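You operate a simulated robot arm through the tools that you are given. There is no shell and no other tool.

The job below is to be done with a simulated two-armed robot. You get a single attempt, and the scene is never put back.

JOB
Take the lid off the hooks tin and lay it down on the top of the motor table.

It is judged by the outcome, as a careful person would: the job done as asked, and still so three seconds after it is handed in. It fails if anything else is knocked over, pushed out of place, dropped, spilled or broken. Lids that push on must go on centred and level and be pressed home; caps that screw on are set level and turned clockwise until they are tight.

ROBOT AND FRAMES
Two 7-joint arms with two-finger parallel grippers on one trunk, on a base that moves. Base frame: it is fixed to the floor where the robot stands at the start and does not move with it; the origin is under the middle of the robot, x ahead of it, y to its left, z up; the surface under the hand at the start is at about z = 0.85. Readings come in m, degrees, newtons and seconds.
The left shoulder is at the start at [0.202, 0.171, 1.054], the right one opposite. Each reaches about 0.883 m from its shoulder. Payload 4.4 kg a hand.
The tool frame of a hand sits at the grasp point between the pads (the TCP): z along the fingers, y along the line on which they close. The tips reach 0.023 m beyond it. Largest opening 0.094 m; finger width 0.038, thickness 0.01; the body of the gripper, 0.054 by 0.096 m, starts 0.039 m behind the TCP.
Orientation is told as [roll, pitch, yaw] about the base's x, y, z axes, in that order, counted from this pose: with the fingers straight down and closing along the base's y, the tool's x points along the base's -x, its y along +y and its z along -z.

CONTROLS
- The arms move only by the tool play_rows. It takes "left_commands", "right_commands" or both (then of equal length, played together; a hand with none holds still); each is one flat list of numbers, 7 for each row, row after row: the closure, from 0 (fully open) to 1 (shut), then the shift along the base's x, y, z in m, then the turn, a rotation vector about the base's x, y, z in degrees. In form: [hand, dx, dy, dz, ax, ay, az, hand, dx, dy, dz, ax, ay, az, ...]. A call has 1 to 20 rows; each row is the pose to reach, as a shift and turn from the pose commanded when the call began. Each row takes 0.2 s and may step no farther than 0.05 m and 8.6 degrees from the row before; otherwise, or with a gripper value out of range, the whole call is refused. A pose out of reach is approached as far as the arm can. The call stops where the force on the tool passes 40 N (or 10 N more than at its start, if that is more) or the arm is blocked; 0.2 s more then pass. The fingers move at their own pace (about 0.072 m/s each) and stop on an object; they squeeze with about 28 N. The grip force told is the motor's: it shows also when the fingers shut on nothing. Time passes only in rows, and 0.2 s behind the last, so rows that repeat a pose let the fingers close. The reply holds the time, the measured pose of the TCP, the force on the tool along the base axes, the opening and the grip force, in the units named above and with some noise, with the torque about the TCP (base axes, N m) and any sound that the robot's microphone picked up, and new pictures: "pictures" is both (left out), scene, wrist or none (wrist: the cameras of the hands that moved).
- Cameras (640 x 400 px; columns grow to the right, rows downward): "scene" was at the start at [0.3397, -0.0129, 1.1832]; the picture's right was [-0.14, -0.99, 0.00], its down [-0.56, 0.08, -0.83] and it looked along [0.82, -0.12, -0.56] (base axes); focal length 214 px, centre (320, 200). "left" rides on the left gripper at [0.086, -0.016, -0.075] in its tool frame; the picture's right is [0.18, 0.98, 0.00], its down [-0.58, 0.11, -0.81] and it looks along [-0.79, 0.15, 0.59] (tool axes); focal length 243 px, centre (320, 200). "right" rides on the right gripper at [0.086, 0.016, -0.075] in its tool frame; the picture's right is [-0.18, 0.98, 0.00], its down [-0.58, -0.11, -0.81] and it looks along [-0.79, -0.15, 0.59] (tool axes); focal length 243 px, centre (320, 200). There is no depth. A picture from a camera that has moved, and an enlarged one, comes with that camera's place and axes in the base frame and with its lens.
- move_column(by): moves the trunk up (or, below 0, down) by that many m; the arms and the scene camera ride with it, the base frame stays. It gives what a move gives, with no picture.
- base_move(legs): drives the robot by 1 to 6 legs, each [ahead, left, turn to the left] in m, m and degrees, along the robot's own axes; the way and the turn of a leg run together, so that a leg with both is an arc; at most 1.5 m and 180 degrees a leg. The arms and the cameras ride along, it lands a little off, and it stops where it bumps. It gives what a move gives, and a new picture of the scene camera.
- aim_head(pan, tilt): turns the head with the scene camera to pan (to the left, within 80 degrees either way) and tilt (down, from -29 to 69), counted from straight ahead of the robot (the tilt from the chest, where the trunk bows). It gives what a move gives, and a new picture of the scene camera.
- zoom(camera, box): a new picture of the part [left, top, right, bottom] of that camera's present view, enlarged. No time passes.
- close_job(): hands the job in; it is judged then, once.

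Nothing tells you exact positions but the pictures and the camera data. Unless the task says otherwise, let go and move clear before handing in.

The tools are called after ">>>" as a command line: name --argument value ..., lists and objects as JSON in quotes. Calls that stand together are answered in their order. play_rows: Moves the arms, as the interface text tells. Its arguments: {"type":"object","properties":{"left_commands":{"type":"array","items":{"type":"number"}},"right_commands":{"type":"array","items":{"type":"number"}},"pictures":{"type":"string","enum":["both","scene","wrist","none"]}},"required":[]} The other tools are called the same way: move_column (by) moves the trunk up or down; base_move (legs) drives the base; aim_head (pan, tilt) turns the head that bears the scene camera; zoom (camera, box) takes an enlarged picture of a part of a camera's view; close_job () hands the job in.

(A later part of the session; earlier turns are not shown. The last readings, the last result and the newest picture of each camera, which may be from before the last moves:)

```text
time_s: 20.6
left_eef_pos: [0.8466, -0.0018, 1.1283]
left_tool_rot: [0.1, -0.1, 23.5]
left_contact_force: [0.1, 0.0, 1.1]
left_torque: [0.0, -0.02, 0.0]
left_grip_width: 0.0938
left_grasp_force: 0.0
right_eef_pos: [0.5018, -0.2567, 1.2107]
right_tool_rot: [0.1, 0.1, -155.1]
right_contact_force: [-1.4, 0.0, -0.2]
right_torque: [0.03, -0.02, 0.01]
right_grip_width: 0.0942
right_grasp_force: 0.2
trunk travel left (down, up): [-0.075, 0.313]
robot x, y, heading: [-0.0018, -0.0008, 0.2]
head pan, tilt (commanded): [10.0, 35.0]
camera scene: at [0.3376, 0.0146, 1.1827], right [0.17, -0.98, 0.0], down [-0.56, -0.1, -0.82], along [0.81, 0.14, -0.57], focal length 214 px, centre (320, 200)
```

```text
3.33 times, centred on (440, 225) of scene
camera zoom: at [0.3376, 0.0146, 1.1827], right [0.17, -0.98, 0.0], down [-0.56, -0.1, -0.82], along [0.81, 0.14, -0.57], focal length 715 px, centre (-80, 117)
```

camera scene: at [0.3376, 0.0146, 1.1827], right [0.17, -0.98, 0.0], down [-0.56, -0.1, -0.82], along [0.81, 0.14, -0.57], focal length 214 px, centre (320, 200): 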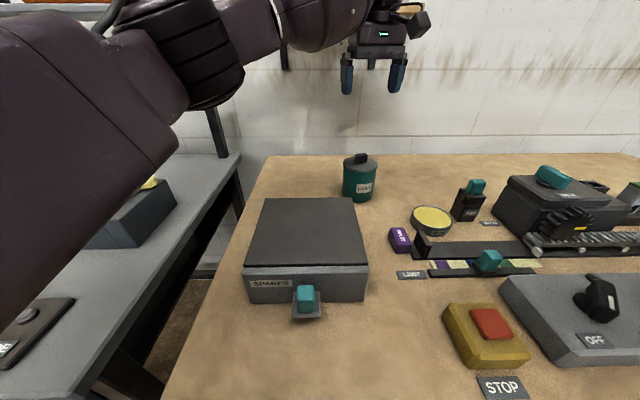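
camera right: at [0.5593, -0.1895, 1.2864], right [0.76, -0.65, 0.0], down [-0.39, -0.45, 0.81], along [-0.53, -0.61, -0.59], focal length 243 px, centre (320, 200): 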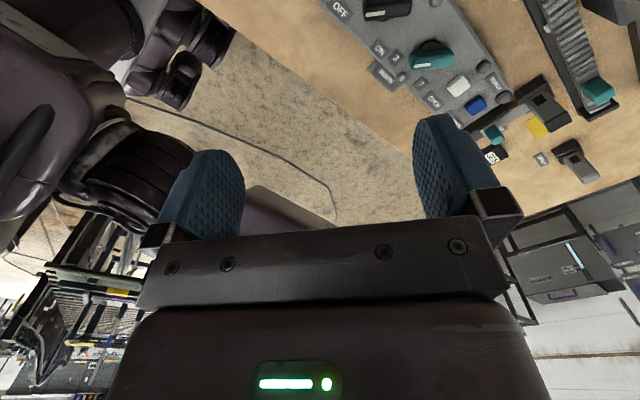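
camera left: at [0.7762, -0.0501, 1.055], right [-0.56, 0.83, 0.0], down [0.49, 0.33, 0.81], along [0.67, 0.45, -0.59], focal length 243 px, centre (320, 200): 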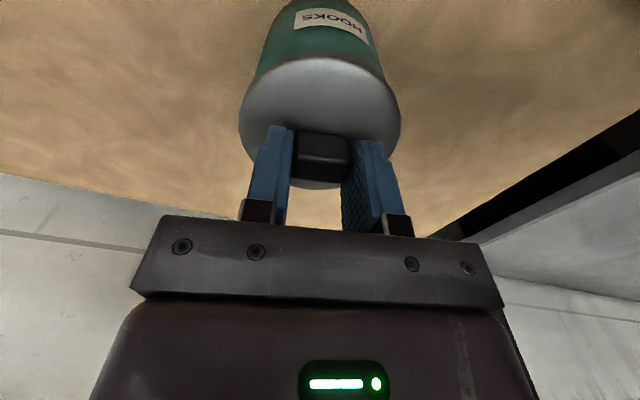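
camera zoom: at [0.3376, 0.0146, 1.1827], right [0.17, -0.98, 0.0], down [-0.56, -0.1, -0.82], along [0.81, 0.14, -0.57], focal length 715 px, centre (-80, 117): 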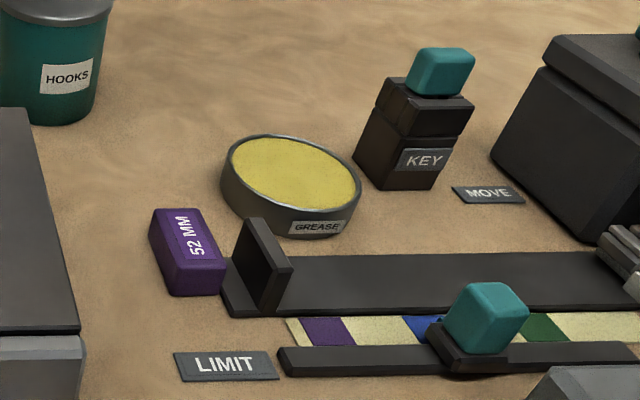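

The knob released cleanly and the tin hasn't moved. I'll now test turning the left hand 180° in the air above it.

>>> play_rows --left_commands '[0, 0, 0, 0, 0, 0, -8, 0, 0, 0, 0, 0, 0, -16, 0, 0, 0, 0, 0, 0, -24, 0, 0, 0, 0, 0, 0, -32, 0, 0, 0, 0, 0, 0, -40, 0, 0, 0, 0, 0, 0, -48, 0, 0, 0, 0, 0, 0, -56, 0, 0, 0, 0, 0, 0, -64, 0, 0, 0, 0, 0, 0, -72, 0, 0, 0, 0, 0, 0, -80, 0, 0, 0, 0, 0, 0, -88, 0, 0, 0, 0, 0, 0, -96, 0, 0, 0, 0, 0, 0, -104, 0, 0, 0, 0, 0, 0, -112, 0, 0, 0, 0, 0, 0, -120, 0, 0, 0, 0, 0, 0, -128, 0, 0, 0, 0, 0, 0, -136, 0, 0, 0, 0, 0, 0, -144, 0, 0, 0, 0, 0, 0, -152, 0, 0, 0, 0, 0, 0, -160]' --pictures "both"

```text
time_s: 24.8
left_eef_pos: [0.3991, -0.0267, 1.0961]
left_tool_rot: [-0.1, 0.2, -131.0]
left_contact_force: [8.1, 1.1, -2.4]
left_torque: [-0.17, 0.65, -0.15]
left_grip_width: 0.094
left_grasp_force: 0.0
left hand out of reach, approached as far as the arm can: row 8, 9, 10, 11, 12, 13, 14, 15, 16, 17, 18, 19, 20
right_eef_pos: [0.5021, -0.2563, 1.2102]
right_tool_rot: [-0.1, 0.1, -155.0]
right_contact_force: [-0.7, 0.1, -0.7]
right_torque: [-0.04, 0.01, 0.01]
right_grip_width: 0.0942
right_grasp_force: 0.0
trunk travel left (down, up): [-0.075, 0.313]
robot x, y, heading: [0.0011, 0.0, 0.2]
head pan, tilt (commanded): [10.0, 35.0]
stopped in row 20 (left hand): the force on the tool passed its limit at 95 N (the readings are from after the stop); the commanded pose is now the measured one
camera scene: at [0.3394, 0.0147, 1.1818], right [0.17, -0.99, 0.0], down [-0.57, -0.1, -0.82], along [0.81, 0.14, -0.57], focal length 214 px, centre (320, 200)
camera left: at [0.4436, 0.0497, 1.1701], right [0.86, -0.51, 0.0], down [-0.3, -0.51, 0.81], along [-0.41, -0.69, -0.59], focal length 243 px, centre (320, 200)
```

scene: 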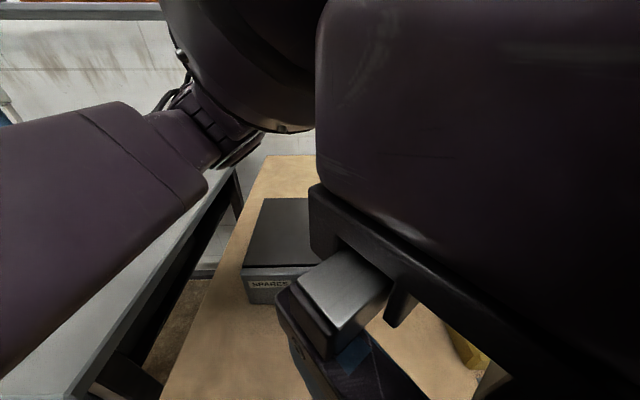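
left: 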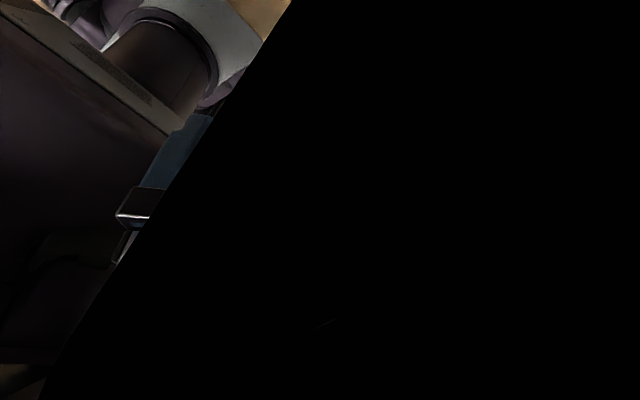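

The left hand could not reach that yaw, and it drifted back towards my own chest before stopping. Nothing on the table appears touched, since it stayed above z≈1.09. I'll bring it forward and unwind the yaw gently.

>>> play_rows --left_commands '[0, 0.015, 0.004, 0, 0, 0, 3, 0, 0.03, 0.008, 0, 0, 0, 8, 0, 0.05, 0.012, 0, 0, 0, 14, 0, 0.07, 0.016, 0, 0, 0, 20]' --pictures "both"

```text
time_s: 25.8
left_eef_pos: [0.4674, -0.0088, 1.0957]
left_tool_rot: [-0.1, 0.1, -111.0]
left_contact_force: [-0.6, -0.1, 0.7]
left_torque: [-0.03, -0.04, 0.03]
left_grip_width: 0.0938
left_grasp_force: 0.1
right_eef_pos: [0.5021, -0.2562, 1.2102]
right_tool_rot: [0.1, 0.0, -155.0]
right_contact_force: [-1.0, 0.0, -0.5]
right_torque: [-0.03, 0.01, 0.01]
right_grip_width: 0.094
right_grasp_force: 0.0
trunk travel left (down, up): [-0.075, 0.313]
robot x, y, heading: [-0.002, 0.0013, -0.1]
head pan, tilt (commanded): [10.0, 35.0]
camera scene: at [0.3391, 0.0151, 1.1819], right [0.17, -0.98, 0.0], down [-0.56, -0.1, -0.82], along [0.81, 0.14, -0.57], focal length 214 px, centre (320, 200)
camera left: at [0.4843, 0.0766, 1.1705], right [0.98, -0.18, 0.0], down [-0.11, -0.58, 0.81], along [-0.15, -0.79, -0.59], focal length 243 px, centre (320, 200)
```

scene: 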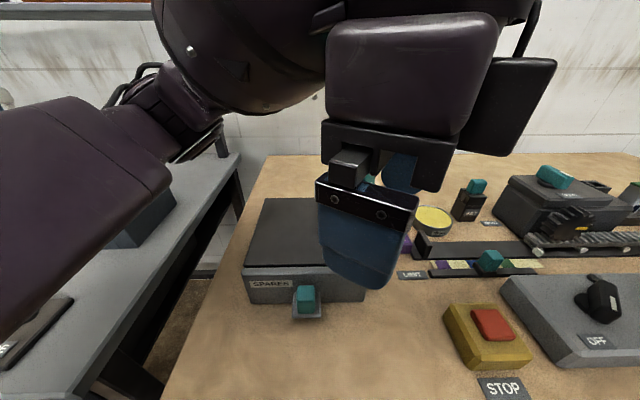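
left: 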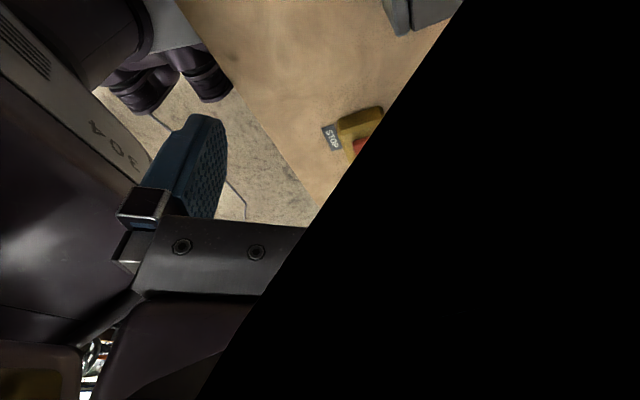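

The left hand is free again. I'll keep unwinding it while moving it forward and left to open space.

>>> play_rows --left_commands '[0, 0.02, 0.02, 0.005, 0, 0, 8, 0, 0.04, 0.04, 0.01, 0, 0, 16, 0, 0.06, 0.06, 0.015, 0, 0, 24, 0, 0.08, 0.08, 0.02, 0, 0, 32, 0, 0.1, 0.1, 0.03, 0, 0, 40, 0, 0.11, 0.12, 0.04, 0, 0, 48, 0, 0.12, 0.14, 0.045, 0, 0, 56, 0, 0.13, 0.16, 0.05, 0, 0, 64, 0, 0.13, 0.18, 0.05, 0, 0, 72, 0, 0.13, 0.19, 0.05, 0, 0, 80, 0, 0.13, 0.19, 0.05, 0, 0, 88, 0, 0.13, 0.19, 0.05, 0, 0, 96, 0, 0.13, 0.19, 0.05, 0, 0, 104, 0, 0.13, 0.19, 0.05, 0, 0, 111]' --pictures "both"

```text
time_s: 28.8
left_eef_pos: [0.5972, 0.1791, 1.1458]
left_tool_rot: [-0.1, 0.0, 0.1]
left_contact_force: [-0.4, 0.4, -0.5]
left_torque: [-0.01, 0.01, 0.01]
left_grip_width: 0.0941
left_grasp_force: 0.0
right_eef_pos: [0.5023, -0.2566, 1.2103]
right_tool_rot: [-0.1, 0.0, -155.1]
right_contact_force: [0.5, -0.1, -0.2]
right_torque: [0.02, 0.02, -0.02]
right_grip_width: 0.094
right_grasp_force: 0.0
trunk travel left (down, up): [-0.075, 0.313]
robot x, y, heading: [-0.0028, -0.0009, 0.0]
head pan, tilt (commanded): [10.0, 35.0]
camera scene: at [0.3388, 0.015, 1.182], right [0.17, -0.98, 0.0], down [-0.56, -0.1, -0.82], along [0.81, 0.14, -0.57], focal length 214 px, centre (320, 200)
camera left: at [0.5113, 0.1634, 1.2203], right [-0.19, 0.98, 0.0], down [0.58, 0.11, 0.81], along [0.79, 0.15, -0.59], focal length 243 px, centre (320, 200)
```

scene: 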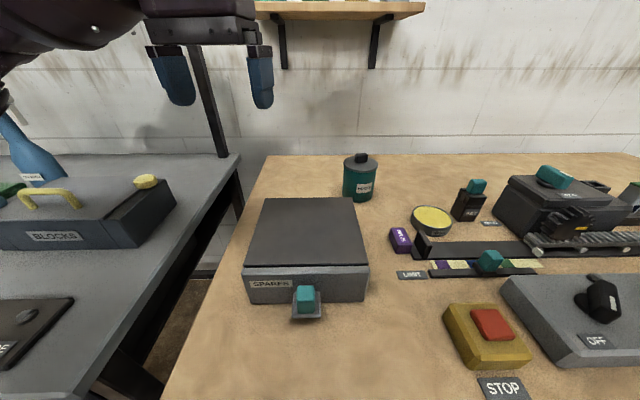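
left: 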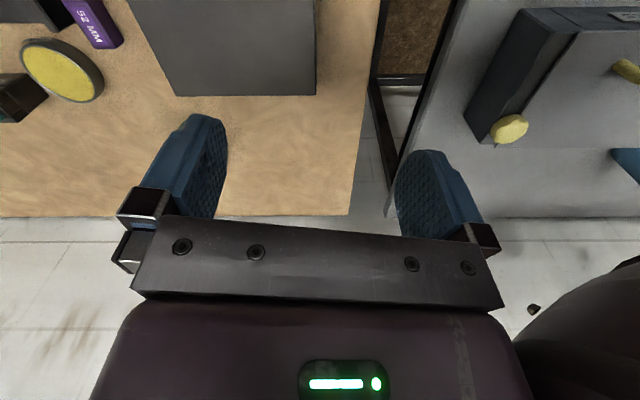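

All objects are still in place. I'll test the left hand's positive yaw, in two stages in open space.

>>> play_rows --left_commands '[0, 0, 0, 0, 0, 0, 8, 0, 0, 0, 0, 0, 0, 16, 0, 0, 0, 0, 0, 0, 24, 0, 0, 0, 0, 0, 0, 32, 0, 0, 0, 0, 0, 0, 40, 0, 0, 0, 0, 0, 0, 48, 0, 0, 0, 0, 0, 0, 56, 0, 0, 0, 0, 0, 0, 64, 0, 0, 0, 0, 0, 0, 72, 0, 0, 0, 0, 0, 0, 80, 0, 0, 0, 0, 0, 0, 88, 0, 0, 0, 0, 0, 0, 96, 0, 0, 0, 0, 0, 0, 104, 0, 0, 0, 0, 0, 0, 112]' --pictures "none"

```text
time_s: 31.8
left_eef_pos: [0.5979, 0.1793, 1.1454]
left_tool_rot: [0.0, 0.1, 112.2]
left_contact_force: [0.3, 0.1, 0.1]
left_torque: [-0.02, 0.0, 0.03]
left_grip_width: 0.0936
left_grasp_force: 0.0
right_eef_pos: [0.5022, -0.2555, 1.2104]
right_tool_rot: [-0.1, 0.1, -155.1]
right_contact_force: [-0.2, 0.3, 0.1]
right_torque: [-0.01, 0.02, -0.01]
right_grip_width: 0.0939
right_grasp_force: 0.1
trunk travel left (down, up): [-0.075, 0.313]
robot x, y, heading: [0.002, -0.0014, 0.0]
head pan, tilt (commanded): [10.0, 35.0]
```

>>> play_rows --left_commands '[0, 0, 0, 0, 0, 0, 8, 0, 0, 0, 0, 0, 0, 16, 0, 0, 0, 0, 0, 0, 24, 0, 0, 0, 0, 0, 0, 32, 0, 0, 0, 0, 0, 0, 40, 0, 0, 0, 0, 0, 0, 48, 0, 0, 0, 0, 0, 0, 56]' --pictures "none"

```text
time_s: 33.4
left_eef_pos: [0.5982, 0.1796, 1.1457]
left_tool_rot: [-0.1, 0.1, 168.0]
left_contact_force: [0.2, -1.3, 0.8]
left_torque: [0.01, -0.02, 0.0]
left_grip_width: 0.0941
left_grasp_force: 0.1
right_eef_pos: [0.5026, -0.2553, 1.2095]
right_tool_rot: [-0.1, 0.1, -155.1]
right_contact_force: [-0.3, 0.5, 0.0]
right_torque: [-0.03, -0.01, 0.03]
right_grip_width: 0.0939
right_grasp_force: 0.0
trunk travel left (down, up): [-0.075, 0.313]
robot x, y, heading: [-0.0037, -0.0005, 0.1]
head pan, tilt (commanded): [10.0, 35.0]
```

The left hand reaches +168° without trouble. I'll continue to about 203.5° (the same as -156.5°).

>>> play_rows --left_commands '[0, 0, 0, 0, 0, 0, 8, 0, 0, 0, 0, 0, 0, 16, 0, 0, 0, 0, 0, 0, 24, 0, 0, 0, 0, 0, 0, 30, 0, 0, 0, 0, 0, 0, 35.5]' --pictures "both"

```text
time_s: 34.6
left_eef_pos: [0.597, 0.1796, 1.1451]
left_tool_rot: [-0.1, 0.1, -156.4]
left_contact_force: [-0.7, -0.4, -0.1]
left_torque: [-0.01, -0.02, 0.0]
left_grip_width: 0.094
left_grasp_force: 0.1
right_eef_pos: [0.5022, -0.2564, 1.2109]
right_tool_rot: [0.0, 0.0, -155.2]
right_contact_force: [0.1, -0.2, 0.0]
right_torque: [0.03, -0.04, 0.03]
right_grip_width: 0.0942
right_grasp_force: 0.1
trunk travel left (down, up): [-0.075, 0.313]
robot x, y, heading: [0.0023, 0.0021, 0.0]
head pan, tilt (commanded): [10.0, 35.0]
camera scene: at [0.3389, 0.015, 1.182], right [0.17, -0.98, 0.0], down [-0.56, -0.1, -0.82], along [0.81, 0.14, -0.57], focal length 214 px, centre (320, 200)
camera left: at [0.6705, 0.2287, 1.2206], right [0.56, -0.83, 0.0], down [-0.49, -0.33, 0.81], along [-0.67, -0.45, -0.59], focal length 243 px, centre (320, 200)
```

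scene: 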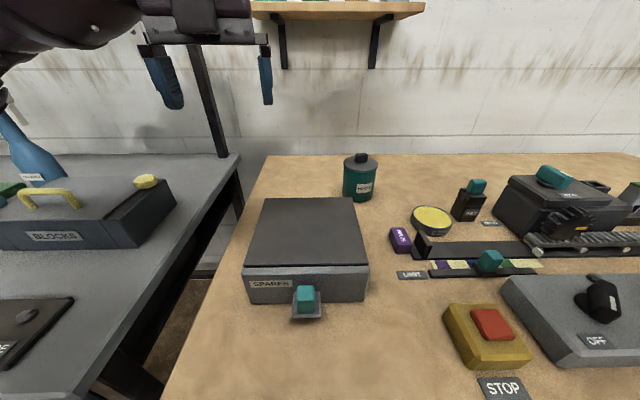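
left: 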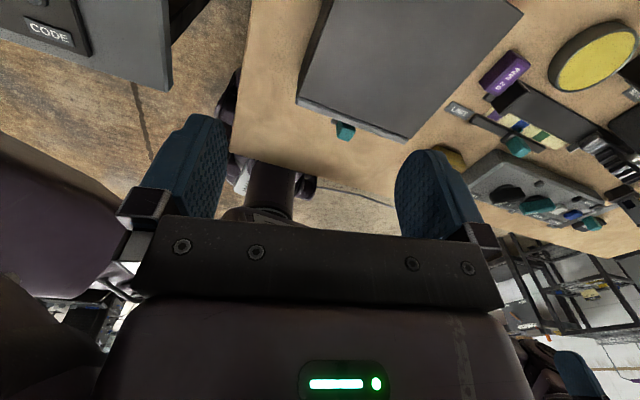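

Both hands can now reach what I need: the left grips the knob with its camera on the far side, and the right holds the tin body from the front-right, camera up and fingers tilted about 18° down. I'll pitch the right hand up in open space, in stages.

>>> play_rows --right_commands '[0, 0.02, 0.012, -0.008, 0, 0, 1.5, 0, 0.04, 0.024, -0.016, 0, 0, 3, 0, 0.06, 0.036, -0.024, 0, 0, 5, 0, 0.08, 0.046, -0.03, 0, 0, 5]' --pictures "none"

>>> play_rows --right_commands '[0, 0.005, 0.005, -0.002, 3.6, -6.235, 0, 0, 0.01, 0.01, -0.004, 7.2, -12.47, 0, 0, 0.02, 0.018, -0.008, 10.8, -18.7, 0, 0, 0.03, 0.026, -0.012, 14.4, -24.94, 0, 0, 0.04, 0.034, -0.016, 18, -31.18, 0]' --pictures "both"

```text
time_s: 35.6
left_eef_pos: [0.598, 0.1799, 1.1456]
left_tool_rot: [-0.1, 0.0, -156.6]
left_contact_force: [-0.8, -0.5, -0.6]
left_torque: [0.0, 0.02, -0.02]
left_grip_width: 0.094
left_grasp_force: 0.1
right_eef_pos: [0.5823, -0.2085, 1.1795]
right_tool_rot: [0.0, 0.0, -150.0]
right_contact_force: [0.4, 0.2, 0.2]
right_torque: [-0.02, -0.01, 0.02]
right_grip_width: 0.094
right_grasp_force: 0.0
trunk travel left (down, up): [-0.075, 0.313]
robot x, y, heading: [0.0002, 0.0023, 0.3]
head pan, tilt (commanded): [10.0, 35.0]
```

```text
time_s: 36.8
left_eef_pos: [0.5969, 0.1813, 1.1464]
left_tool_rot: [0.0, 0.0, -156.6]
left_contact_force: [0.5, -0.1, -0.3]
left_torque: [-0.01, -0.04, -0.01]
left_grip_width: 0.0937
left_grasp_force: 0.0
right_eef_pos: [0.6235, -0.1757, 1.1653]
right_tool_rot: [-0.1, 36.0, -150.1]
right_contact_force: [0.8, 0.3, 0.2]
right_torque: [0.04, 0.02, 0.0]
right_grip_width: 0.0938
right_grasp_force: 0.1
trunk travel left (down, up): [-0.075, 0.313]
robot x, y, heading: [0.0013, -0.001, 0.2]
head pan, tilt (commanded): [10.0, 35.0]
camera scene: at [0.3392, 0.0149, 1.1818], right [0.17, -0.98, 0.0], down [-0.57, -0.1, -0.82], along [0.81, 0.14, -0.57], focal length 214 px, centre (320, 200)
camera right: at [0.6531, -0.1769, 1.2776], right [0.36, -0.93, -0.11], down [-0.87, -0.38, 0.31], along [-0.33, -0.02, -0.94], focal length 243 px, centre (320, 200)
```

scene: 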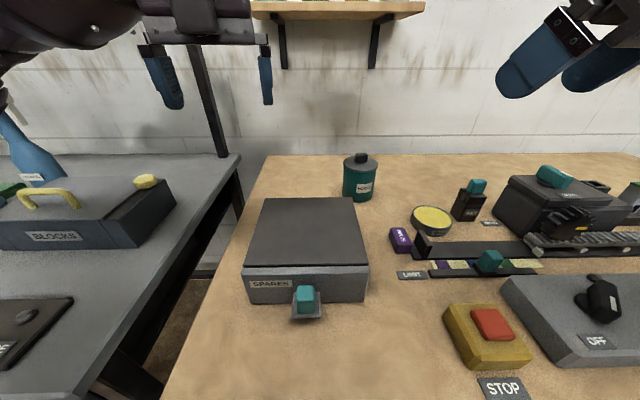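
right: 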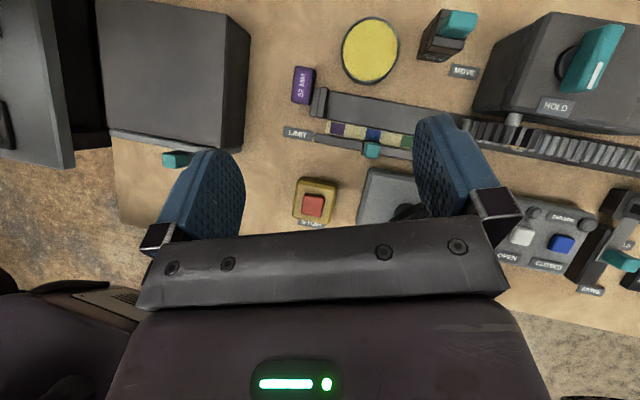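

The pitch is tracking well. I'll do the second half to reach 72° (18° below horizontal), still high above the table.

>>> play_rows --right_commands '[0, 0.008, 0.006, -0.002, 3.6, -6.235, 0, 0, 0.016, 0.012, -0.004, 7.2, -12.47, 0, 0, 0.024, 0.018, -0.008, 10.8, -18.7, 0, 0, 0.032, 0.024, -0.012, 14.4, -24.94, 0, 0, 0.04, 0.03, -0.016, 18, -31.18, 0, 0, 0.04, 0.03, -0.016, 18, -31.18, 0]' --pictures "both"

```text
time_s: 38.2
left_eef_pos: [0.5976, 0.1803, 1.1468]
left_tool_rot: [0.0, 0.2, -156.5]
left_contact_force: [-0.9, 0.2, -0.2]
left_torque: [0.02, -0.01, 0.03]
left_grip_width: 0.0941
left_grasp_force: 0.0
right_eef_pos: [0.6628, -0.1436, 1.1477]
right_tool_rot: [0.0, 72.1, -150.1]
right_contact_force: [-0.1, 0.2, 0.4]
right_torque: [0.01, -0.02, 0.0]
right_grip_width: 0.094
right_grasp_force: 0.0
trunk travel left (down, up): [-0.075, 0.313]
robot x, y, heading: [-0.002, 0.0022, -0.1]
head pan, tilt (commanded): [10.0, 35.0]
camera scene: at [0.3383, 0.0149, 1.1823], right [0.17, -0.98, 0.0], down [-0.56, -0.1, -0.82], along [0.81, 0.14, -0.57], focal length 214 px, centre (320, 200)
camera right: at [0.632, -0.182, 1.2552], right [0.44, -0.88, -0.18], down [-0.87, -0.38, -0.31], along [0.2, 0.29, -0.94], focal length 243 px, centre (320, 200)
```

scene: 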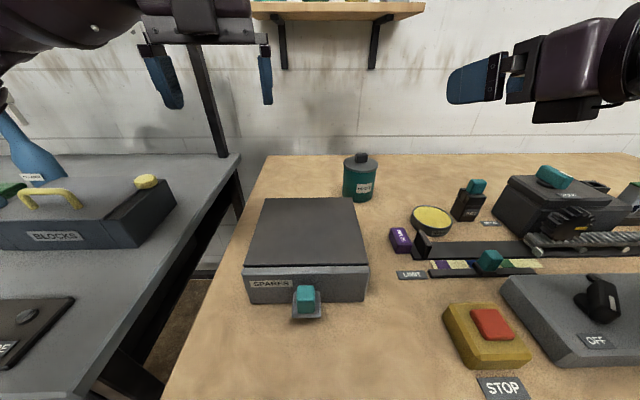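
right: 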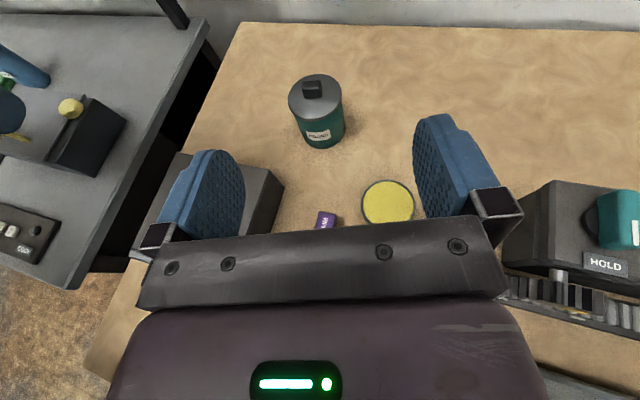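

The right hand is now camera-up, 18° below horizontal, pointing towards the tin. I'll measure the tin with the right camera before approaching.

>>> zoom --camera "right" --box '[270, 60, 366, 160]'

>>> zoom --camera "scene" --box '[440, 0, 640, 130]'

```text
4.00 times, centred on (318, 110) of right
camera zoom: at [0.632, -0.182, 1.2552], right [0.44, -0.88, -0.18], down [-0.87, -0.38, -0.31], along [0.2, 0.29, -0.94], focal length 970 px, centre (328, 560)
```

zoom: 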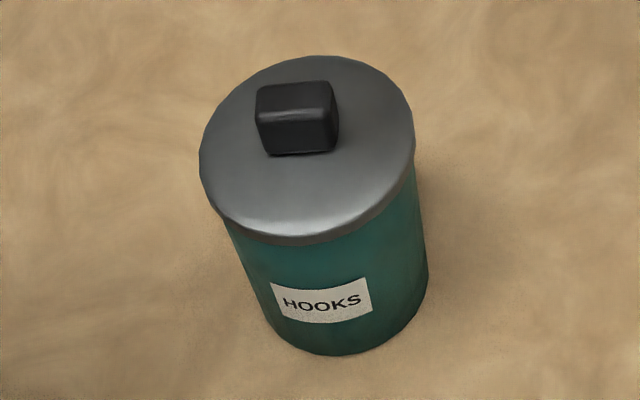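

```text
3.08 times, centred on (540, 65) of scene
camera zoom: at [0.3383, 0.0149, 1.1823], right [0.17, -0.98, 0.0], down [-0.56, -0.1, -0.82], along [0.81, 0.14, -0.57], focal length 660 px, centre (-357, 615)
```

zoom: 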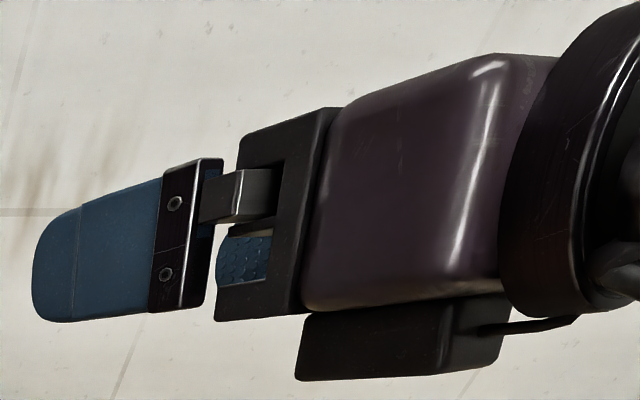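

Right-camera triangulation puts the tin axis at about (0.8495, -0.002), agreeing with the other views. I'll bring the right hand to a point about 0.09 m back along its approach axis, staying high at first.

>>> play_rows --right_commands '[0, 0.016, 0.0149, -0.0246, 0, 0, 0, 0, 0.032, 0.0298, -0.0492, 0, 0, 0, 0, 0.048, 0.0446, -0.074, 0, 0, 0, 0, 0.064, 0.0595, -0.0987, 0, 0, 0, 0, 0.08, 0.0743, -0.1233, 0, 0, 0, 0, 0.096, 0.0892, -0.148, 0, 0, 0, 0, 0.096, 0.0892, -0.148, 0, 0, 0]' --pictures "both"

```text
time_s: 39.5
left_eef_pos: [0.5693, 0.1966, 1.1696]
left_tool_rot: [1.7, 1.7, -156.7]
left_contact_force: [-0.2, 1.2, -0.5]
left_torque: [-0.03, 0.04, -0.02]
left_grip_width: 0.0939
left_grasp_force: 0.1
right_eef_pos: [0.7433, -0.1185, 1.1006]
right_tool_rot: [41.6, 72.8, -117.6]
right_contact_force: [0.3, 0.3, -0.6]
right_torque: [0.01, -0.01, 0.01]
right_grip_width: 0.0939
right_grasp_force: 0.1
trunk travel left (down, up): [-0.075, 0.313]
robot x, y, heading: [0.0031, 0.001, -0.2]
head pan, tilt (commanded): [10.0, 35.0]
stopped in row 6 (right hand): the arm was blocked; the commanded pose is now the measured one
camera scene: at [0.3101, 0.0336, 1.196], right [0.17, -0.99, 0.02], down [-0.55, -0.11, -0.83], along [0.82, 0.13, -0.56], focal length 214 px, centre (320, 200)
camera right: at [0.6926, -0.1356, 1.2045], right [0.34, -0.94, 0.02], down [-0.86, -0.32, -0.4], along [0.38, 0.12, -0.92], focal length 243 px, centre (320, 200)
```

scene: 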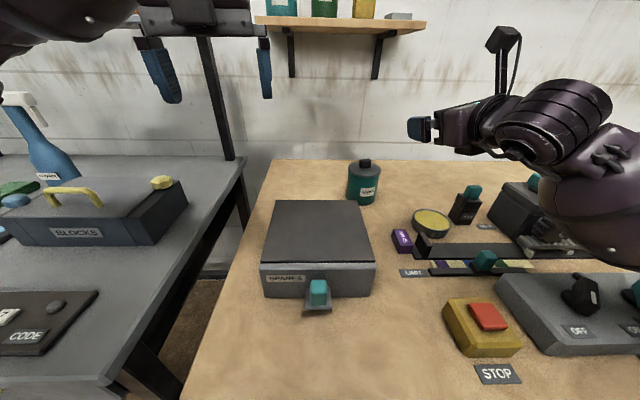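
right: 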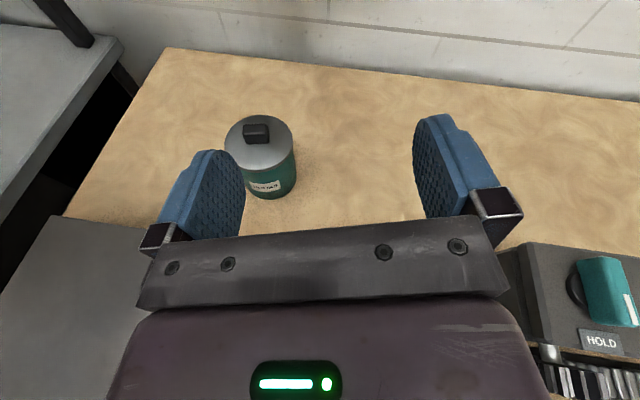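

The right arm was blocked and my trunk has been pushed back slightly, so something such as the elbow must be pressing on something. I'll look right before moving anything.

>>> aim_head --pan -45 --tilt 40

```text
time_s: 40.8
left_eef_pos: [0.5675, 0.1956, 1.1728]
left_tool_rot: [1.8, 2.0, -156.6]
left_contact_force: [-0.3, -0.5, -1.0]
left_torque: [-0.03, 0.0, 0.0]
left_grip_width: 0.0942
left_grasp_force: 0.1
right_eef_pos: [0.7431, -0.119, 1.1002]
right_tool_rot: [40.9, 72.9, -117.9]
right_contact_force: [0.8, 0.7, -0.5]
right_torque: [-0.02, 0.02, 0.02]
right_grip_width: 0.0938
right_grasp_force: 0.0
trunk travel left (down, up): [-0.075, 0.313]
robot x, y, heading: [0.0016, 0.0042, -0.2]
head pan, tilt (commanded): [-45.0, 40.0]
camera scene: at [0.2818, -0.0439, 1.1905], right [-0.71, -0.71, 0.0], down [-0.44, 0.44, -0.78], along [0.56, -0.55, -0.62], focal length 214 px, centre (320, 200)
```

scene: 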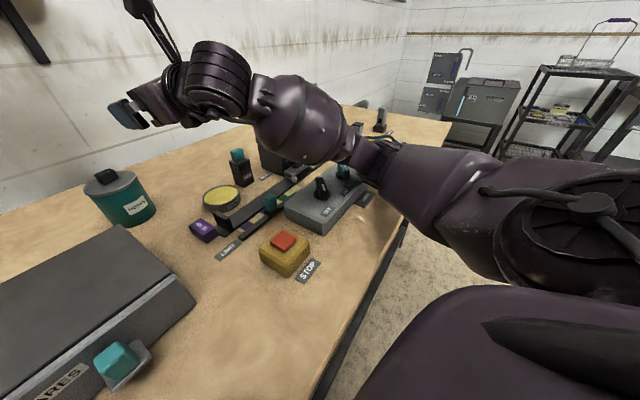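

>>> zoom --camera "scene" --box '[240, 60, 480, 260]'

>>> zoom --camera "scene" --box '[320, 120, 440, 240]'

```text
2.00 times, centred on (360, 160) of scene
camera zoom: at [0.2818, -0.0439, 1.1905], right [-0.71, -0.71, 0.0], down [-0.44, 0.44, -0.78], along [0.56, -0.55, -0.62], focal length 429 px, centre (240, 280)
```

zoom: 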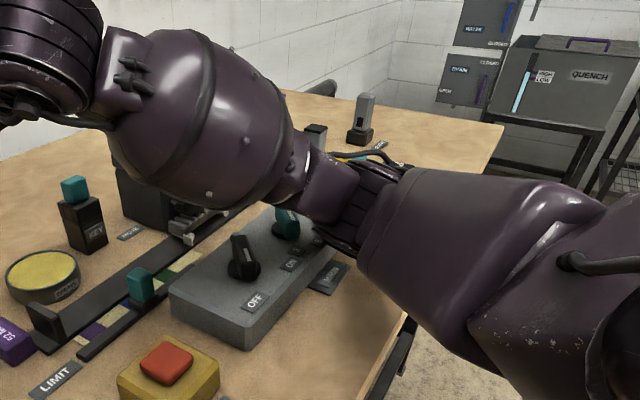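

```text
3.33 times, centred on (380, 180) of scene
camera zoom: at [0.2818, -0.0439, 1.1905], right [-0.71, -0.71, 0.0], down [-0.44, 0.44, -0.78], along [0.56, -0.55, -0.62], focal length 715 px, centre (120, 267)
```

zoom: 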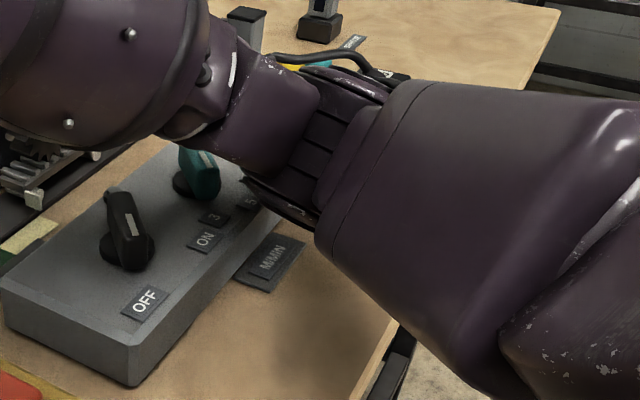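

The right elbow is hanging low over the front of the table and has jammed against something there. I'll back the right hand out along its reverse path in small steps, up and back.

>>> play_rows --right_commands '[0, -0.01, -0.004, 0.008, 1, 1.2, 0.9, 0, -0.02, -0.008, 0.016, 2, 2.4, 1.8, 0, -0.03, -0.012, 0.024, 3, 3.6, 2.7, 0, -0.04, -0.016, 0.032, 4, 4.8, 3.6]' --pictures "scene"

```text
time_s: 42.0
left_eef_pos: [0.5713, 0.1931, 1.1641]
left_tool_rot: [1.3, 1.4, -156.8]
left_contact_force: [-0.1, 0.9, -0.4]
left_torque: [-0.02, 0.02, 0.02]
left_grip_width: 0.0941
left_grasp_force: 0.1
right_eef_pos: [0.7018, -0.1412, 1.1275]
right_tool_rot: [21.1, 72.8, -134.0]
right_contact_force: [-0.6, 0.7, -0.8]
right_torque: [0.0, -0.02, 0.03]
right_grip_width: 0.0938
right_grasp_force: 0.1
trunk travel left (down, up): [-0.075, 0.313]
robot x, y, heading: [0.0007, 0.0018, -0.4]
head pan, tilt (commanded): [-45.0, 40.0]
stopped in row 4 (right hand): the arm was blocked; the commanded pose is now the measured one
camera scene: at [0.2841, -0.0442, 1.186], right [-0.71, -0.7, 0.0], down [-0.44, 0.45, -0.78], along [0.55, -0.55, -0.62], focal length 214 px, centre (320, 200)
```

scene: 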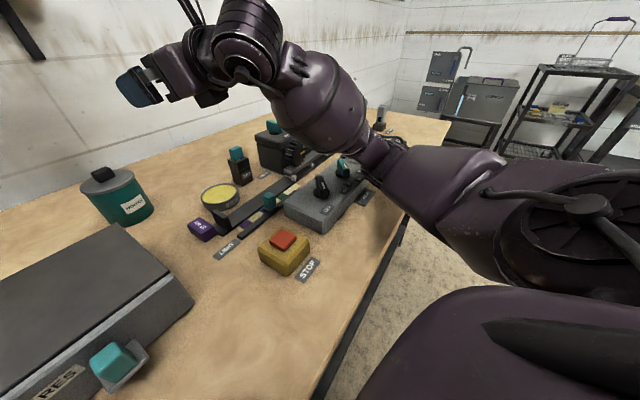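

The elbow is still resting on something low. Raising the trunk a little lifts the whole arm straight up, which should free it.

>>> move_column --by 0.04

>>> aim_head --pan -45 --tilt 45

```text
time_s: 42.8
left_eef_pos: [0.5993, 0.1799, 1.1808]
left_tool_rot: [-0.4, -0.3, -156.6]
left_contact_force: [-0.7, -1.0, -0.2]
left_torque: [0.01, -0.01, 0.0]
left_grip_width: 0.094
left_grasp_force: 0.1
right_eef_pos: [0.7305, -0.1514, 1.1227]
right_tool_rot: [10.7, 70.8, -143.2]
right_contact_force: [-0.3, -0.4, -0.5]
right_torque: [-0.01, 0.01, 0.0]
right_grip_width: 0.0941
right_grasp_force: 0.0
trunk travel left (down, up): [-0.115, 0.273]
robot x, y, heading: [0.0013, 0.0003, 0.1]
head pan, tilt (commanded): [-45.0, 40.0]
```

```text
time_s: 43.4
left_eef_pos: [0.5983, 0.1772, 1.1848]
left_tool_rot: [-0.1, -0.1, -156.7]
left_contact_force: [-0.3, -0.3, -0.7]
left_torque: [0.03, 0.01, -0.01]
left_grip_width: 0.0941
left_grasp_force: 0.1
right_eef_pos: [0.7274, -0.1509, 1.1298]
right_tool_rot: [11.7, 71.3, -142.4]
right_contact_force: [-0.1, 0.9, 0.7]
right_torque: [-0.04, 0.02, 0.03]
right_grip_width: 0.0941
right_grasp_force: 0.1
trunk travel left (down, up): [-0.115, 0.273]
robot x, y, heading: [0.0017, 0.0017, -0.2]
head pan, tilt (commanded): [-45.0, 45.0]
camera scene: at [0.2703, -0.0584, 1.2176], right [-0.71, -0.71, 0.0], down [-0.5, 0.5, -0.71], along [0.5, -0.5, -0.71], focal length 214 px, centre (320, 200)
```

scene: 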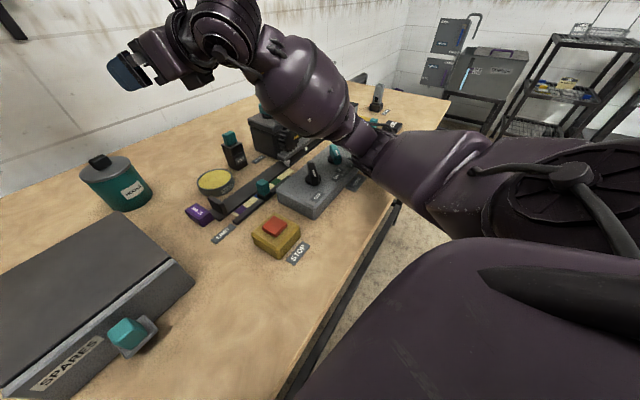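

The trunk sprang back once raised, so the elbow is free. To keep the elbow well above the control panel for this grasp, I'll raise the trunk a further 0.2 m, then check that nothing on the table moved.

>>> move_column --by 0.2

>>> aim_head --pan -30 --tilt 55

```text
time_s: 45.6
left_eef_pos: [0.5982, 0.1781, 1.3859]
left_tool_rot: [-0.2, 0.0, -156.7]
left_contact_force: [0.6, 0.7, -0.7]
left_torque: [0.02, 0.03, -0.01]
left_grip_width: 0.094
left_grasp_force: 0.1
right_eef_pos: [0.7284, -0.152, 1.3297]
right_tool_rot: [11.6, 71.3, -142.4]
right_contact_force: [0.8, 0.7, -0.6]
right_torque: [-0.02, -0.03, 0.0]
right_grip_width: 0.0938
right_grasp_force: 0.0
trunk travel left (down, up): [-0.315, 0.073]
robot x, y, heading: [-0.0014, 0.0019, 0.0]
head pan, tilt (commanded): [-45.0, 45.0]
```

```text
time_s: 46.4
left_eef_pos: [0.5987, 0.1775, 1.3867]
left_tool_rot: [-0.2, 0.1, -156.7]
left_contact_force: [0.4, -0.3, 0.0]
left_torque: [-0.03, -0.01, 0.02]
left_grip_width: 0.0941
left_grasp_force: 0.0
right_eef_pos: [0.7284, -0.1521, 1.3306]
right_tool_rot: [11.9, 71.4, -142.2]
right_contact_force: [-0.2, -0.7, 0.5]
right_torque: [0.01, 0.02, -0.01]
right_grip_width: 0.0942
right_grasp_force: 0.1
trunk travel left (down, up): [-0.315, 0.073]
robot x, y, heading: [0.0037, 0.0012, -0.1]
head pan, tilt (commanded): [-30.0, 55.0]
camera scene: at [0.122, -0.0367, 1.4258], right [-0.5, -0.86, 0.0], down [-0.71, 0.41, -0.57], along [0.5, -0.29, -0.82], focal length 214 px, centre (320, 200)
```

scene: 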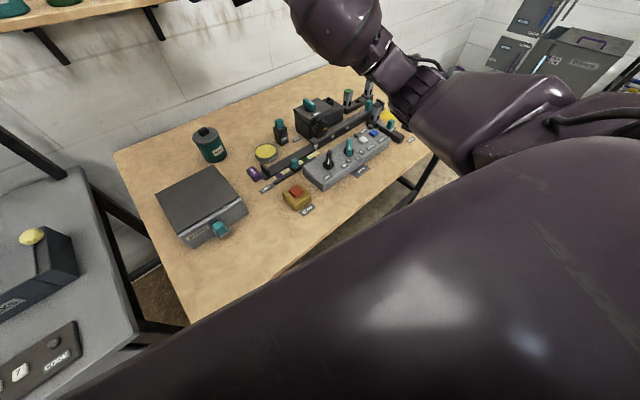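

>>> aim_head --pan -10 --tilt 45

>>> zoom --camera "scene" --box '[200, 60, 520, 260]'

```text
time_s: 47.2
left_eef_pos: [0.5981, 0.1781, 1.3869]
left_tool_rot: [0.0, 0.1, -156.7]
left_contact_force: [-1.3, -0.4, -0.2]
left_torque: [-0.03, 0.01, -0.01]
left_grip_width: 0.0941
left_grasp_force: 0.0
right_eef_pos: [0.7287, -0.1514, 1.3315]
right_tool_rot: [11.9, 71.4, -142.2]
right_contact_force: [-0.8, 0.7, -0.5]
right_torque: [-0.03, -0.04, 0.01]
right_grip_width: 0.0939
right_grasp_force: 0.1
trunk travel left (down, up): [-0.315, 0.073]
robot x, y, heading: [0.0002, -0.0009, -0.2]
head pan, tilt (commanded): [-10.0, 45.0]
camera scene: at [0.1397, -0.0149, 1.4391], right [-0.18, -0.98, 0.0], down [-0.7, 0.13, -0.71], along [0.7, -0.12, -0.71], focal length 214 px, centre (320, 200)
```

scene: 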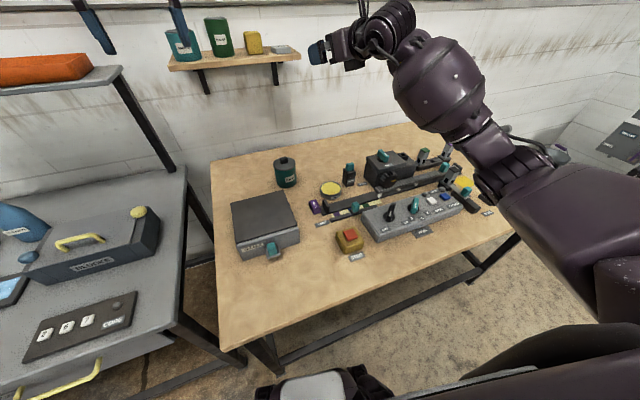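

```text
2.00 times, centred on (360, 160) of scene
camera zoom: at [0.1397, -0.0149, 1.4391], right [-0.18, -0.98, 0.0], down [-0.7, 0.13, -0.71], along [0.7, -0.12, -0.71], focal length 429 px, centre (240, 280)
```

zoom: 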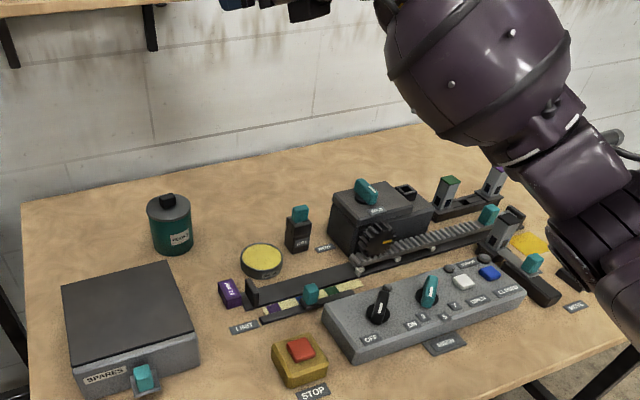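

Everything on the table is still where it was. Raising the trunk also pulls my shoulders back, so I have a safer plan. At a mid trunk height the right hand grips the tin body and lifts it towards me. In free space the left hand then takes the lid off, and the right sets the tin back exactly where it stood. I'll lower the trunk a bit and look.

>>> move_column --by -0.09

>>> aim_head --pan -10 --tilt 42

```text
time_s: 48.5
left_eef_pos: [0.595, 0.1778, 1.2996]
left_tool_rot: [-0.1, 0.2, -156.7]
left_contact_force: [0.5, 0.1, 0.0]
left_torque: [0.03, -0.03, 0.01]
left_grip_width: 0.0942
left_grasp_force: 0.0
right_eef_pos: [0.7256, -0.1519, 1.2434]
right_tool_rot: [12.1, 71.4, -142.0]
right_contact_force: [-0.9, 0.8, 0.8]
right_torque: [-0.03, -0.01, -0.02]
right_grip_width: 0.0941
right_grasp_force: 0.1
trunk travel left (down, up): [-0.225, 0.163]
robot x, y, heading: [-0.0, 0.0021, 0.0]
head pan, tilt (commanded): [-10.0, 45.0]
```

```text
time_s: 49.1
left_eef_pos: [0.5979, 0.178, 1.2962]
left_tool_rot: [-0.1, 0.1, -156.7]
left_contact_force: [0.4, 0.4, 0.0]
left_torque: [0.02, -0.02, -0.02]
left_grip_width: 0.0938
left_grasp_force: 0.1
right_eef_pos: [0.7288, -0.1521, 1.2411]
right_tool_rot: [11.9, 71.3, -142.2]
right_contact_force: [0.1, -0.2, 0.7]
right_torque: [-0.03, -0.02, -0.02]
right_grip_width: 0.0938
right_grasp_force: 0.1
trunk travel left (down, up): [-0.225, 0.163]
robot x, y, heading: [-0.0, -0.0008, -0.2]
head pan, tilt (commanded): [-10.0, 42.0]
camera scene: at [0.1889, -0.0153, 1.3486], right [-0.18, -0.98, 0.0], down [-0.66, 0.12, -0.74], along [0.73, -0.13, -0.67], focal length 214 px, centre (320, 200)
```

scene: 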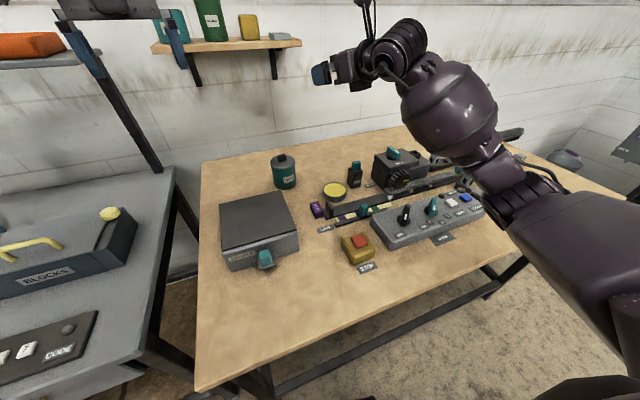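

The elbow is now high and clear of everything. I'll send a zero-shift row to see where the right arm's commanded pose really is before correcting it.

>>> play_rows --right_commands '[0, 0, 0, 0, 0, 0, 0, 0, 0, 0, 0, 0, 0, 0]' --pictures "none"

```text
time_s: 49.7
left_eef_pos: [0.598, 0.1783, 1.2955]
left_tool_rot: [-0.1, 0.1, -156.7]
left_contact_force: [0.3, 0.2, 0.0]
left_torque: [0.02, 0.04, 0.01]
left_grip_width: 0.0941
left_grasp_force: 0.1
right_eef_pos: [0.7279, -0.1516, 1.2402]
right_tool_rot: [11.9, 71.3, -142.2]
right_contact_force: [0.0, 0.0, 0.2]
right_torque: [0.0, -0.02, 0.0]
right_grip_width: 0.0941
right_grasp_force: 0.0
trunk travel left (down, up): [-0.225, 0.163]
robot x, y, heading: [0.0009, -0.0003, -0.0]
head pan, tilt (commanded): [-10.0, 42.0]
```

The commanded pose matches the measured one. I'll correct the small orientation error and move down part of the way in gentle steps, watching for any deflection.

>>> play_rows --right_commands '[0, 0.002, 0.015, -0.02, 1.2, 0.5, 1.2, 0, 0.004, 0.03, -0.04, 2.4, 1.0, 2.4, 0, 0.006, 0.045, -0.065, 3.5, 1.5, 3.5, 0, 0.008, 0.06, -0.09, 3.5, 1.5, 3.5, 0, 0.01, 0.075, -0.115, 3.5, 1.5, 3.5]' --pictures "both"

```text
time_s: 50.9
left_eef_pos: [0.5991, 0.1786, 1.2953]
left_tool_rot: [-0.1, 0.0, -156.6]
left_contact_force: [0.2, 0.6, 0.6]
left_torque: [0.0, 0.0, 0.02]
left_grip_width: 0.0939
left_grasp_force: 0.1
right_eef_pos: [0.7387, -0.0776, 1.1233]
right_tool_rot: [0.1, 72.1, -150.0]
right_contact_force: [0.0, 0.4, 0.6]
right_torque: [0.01, -0.02, 0.0]
right_grip_width: 0.0942
right_grasp_force: 0.1
trunk travel left (down, up): [-0.225, 0.163]
robot x, y, heading: [-0.001, 0.003, -0.3]
head pan, tilt (commanded): [-10.0, 42.0]
camera scene: at [0.1894, -0.015, 1.3485], right [-0.18, -0.98, 0.0], down [-0.66, 0.12, -0.74], along [0.73, -0.13, -0.67], focal length 214 px, centre (320, 200)
camera right: at [0.7085, -0.1139, 1.2304], right [0.44, -0.88, -0.17], down [-0.87, -0.38, -0.3], along [0.2, 0.29, -0.94], focal length 243 px, centre (320, 200)
```

scene: 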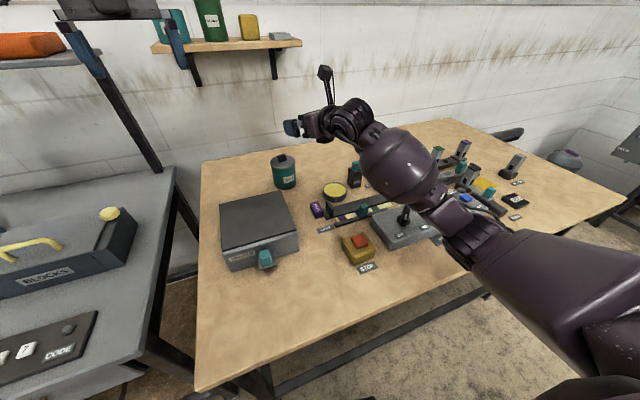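
right: 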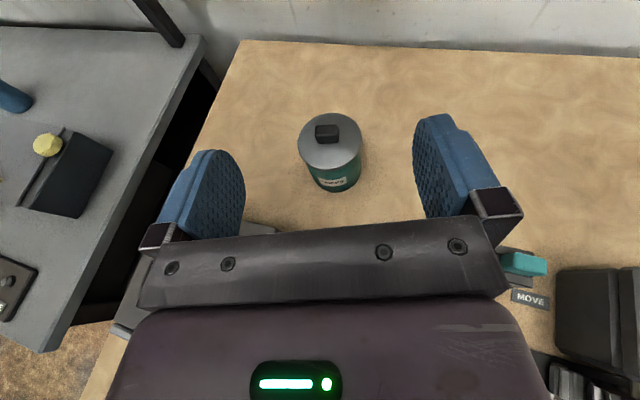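

The orientation is now right and nothing is touching. The left wrist camera, which faces back and down, should let me check the clearance under the right forearm.

>>> zoom --camera "left" --box '[200, 0, 640, 260]'

>>> zoom --camera "scene" --box '[260, 50, 520, 280]'

```text
1.45 times, centred on (420, 130) of left
camera zoom: at [0.6714, 0.2273, 1.3699], right [0.56, -0.83, 0.0], down [-0.49, -0.33, 0.81], along [-0.67, -0.45, -0.59], focal length 353 px, centre (174, 302)
```

zoom: 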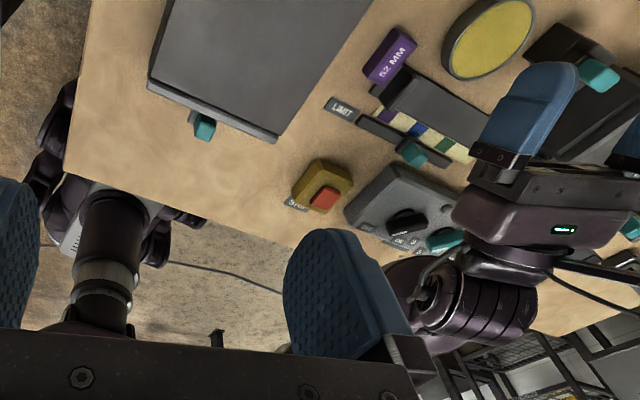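

```text
1.74 times, centred on (390, 165) of scene
camera zoom: at [0.1894, -0.015, 1.3485], right [-0.18, -0.98, 0.0], down [-0.66, 0.12, -0.74], along [0.73, -0.13, -0.67], focal length 373 px, centre (198, 261)
```

zoom: 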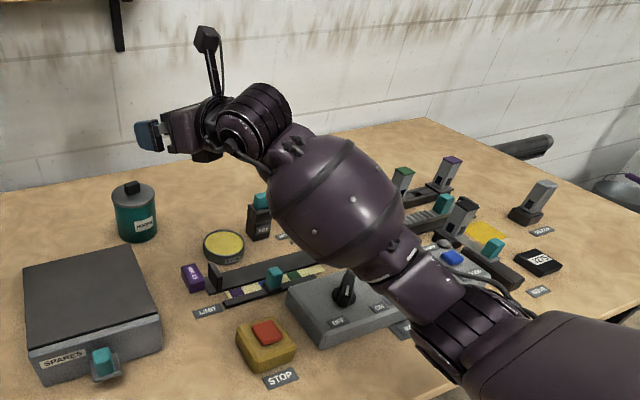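

Clearance under the forearm looks adequate so far, but I want more margin over the STOP box. I'll raise the trunk another 3 cm, then bring the hand down to the start of the approach line while watching.

>>> move_column --by 0.03

>>> play_rows --right_commands '[0, 0.004, 0.005, -0.025, 0, 0, 0, 0, 0.008, 0.01, -0.05, 0, 0, 0, 0, 0.012, 0.015, -0.075, 0, 0, 0, 0, 0.016, 0.02, -0.1, 0, 0, 0, 0, 0.016, 0.02, -0.1, 0, 0, 0]' --pictures "both"

>>> zoom --camera "left" --box '[200, 0, 640, 260]'

```text
time_s: 51.6
left_eef_pos: [0.6002, 0.1776, 1.3247]
left_tool_rot: [-0.2, -0.1, -156.7]
left_contact_force: [0.3, 0.0, 0.3]
left_torque: [0.02, 0.02, 0.02]
left_grip_width: 0.0941
left_grasp_force: 0.1
right_eef_pos: [0.7399, -0.0763, 1.1526]
right_tool_rot: [-0.4, 71.9, -150.3]
right_contact_force: [0.7, 0.7, 0.1]
right_torque: [-0.03, -0.02, -0.01]
right_grip_width: 0.094
right_grasp_force: 0.0
trunk travel left (down, up): [-0.255, 0.133]
robot x, y, heading: [0.0003, 0.0027, -0.4]
head pan, tilt (commanded): [-10.0, 42.0]
```

```text
time_s: 52.8
left_eef_pos: [0.597, 0.1783, 1.326]
left_tool_rot: [0.0, 0.1, -156.8]
left_contact_force: [0.4, 0.0, -0.3]
left_torque: [0.03, -0.02, 0.0]
left_grip_width: 0.094
left_grasp_force: 0.1
right_eef_pos: [0.7536, -0.058, 1.0562]
right_tool_rot: [0.0, 72.0, -150.1]
right_contact_force: [0.0, 1.1, 0.5]
right_torque: [0.01, -0.02, 0.0]
right_grip_width: 0.094
right_grasp_force: 0.2
trunk travel left (down, up): [-0.255, 0.133]
robot x, y, heading: [-0.003, -0.0019, -0.1]
head pan, tilt (commanded): [-10.0, 42.0]
camera scene: at [0.1677, -0.0153, 1.3806], right [-0.18, -0.98, 0.0], down [-0.66, 0.12, -0.74], along [0.73, -0.13, -0.67], focal length 214 px, centre (320, 200)
camera right: at [0.7239, -0.0943, 1.1626], right [0.44, -0.88, -0.18], down [-0.87, -0.38, -0.31], along [0.2, 0.29, -0.94], focal length 243 px, centre (320, 200)
```

scene: 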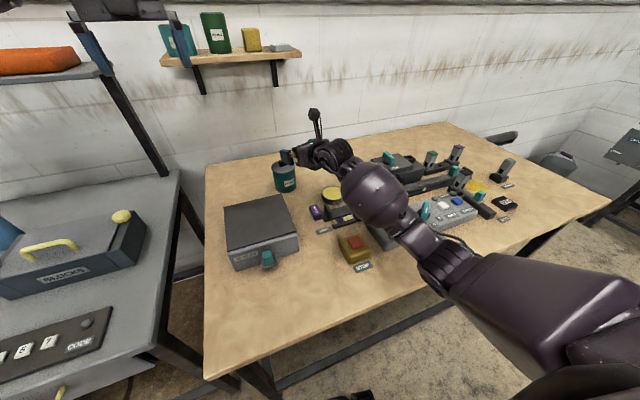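
right: 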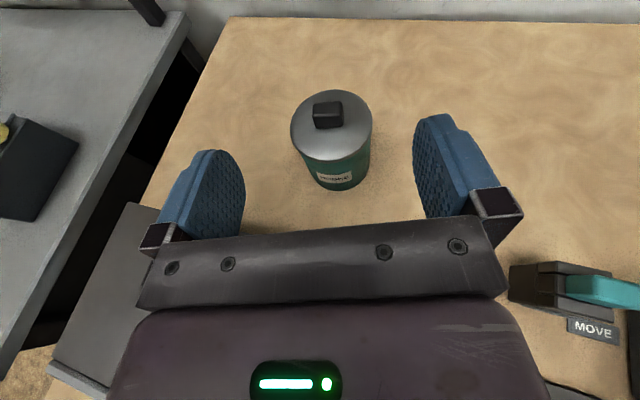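

```text
1.45 times, centred on (420, 130) of left
camera zoom: at [0.6706, 0.2269, 1.4007], right [0.56, -0.83, 0.0], down [-0.49, -0.33, 0.81], along [-0.67, -0.45, -0.59], focal length 353 px, centre (174, 302)
```

zoom: 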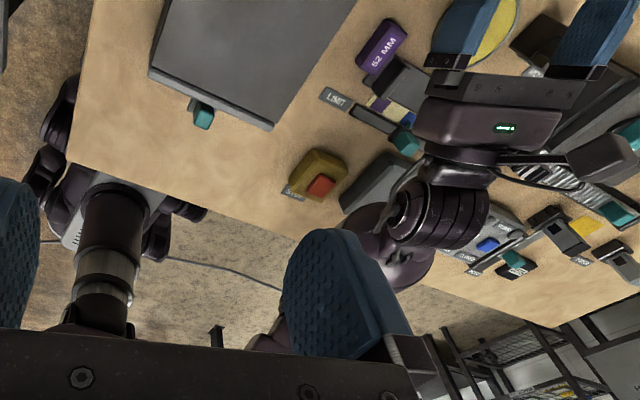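

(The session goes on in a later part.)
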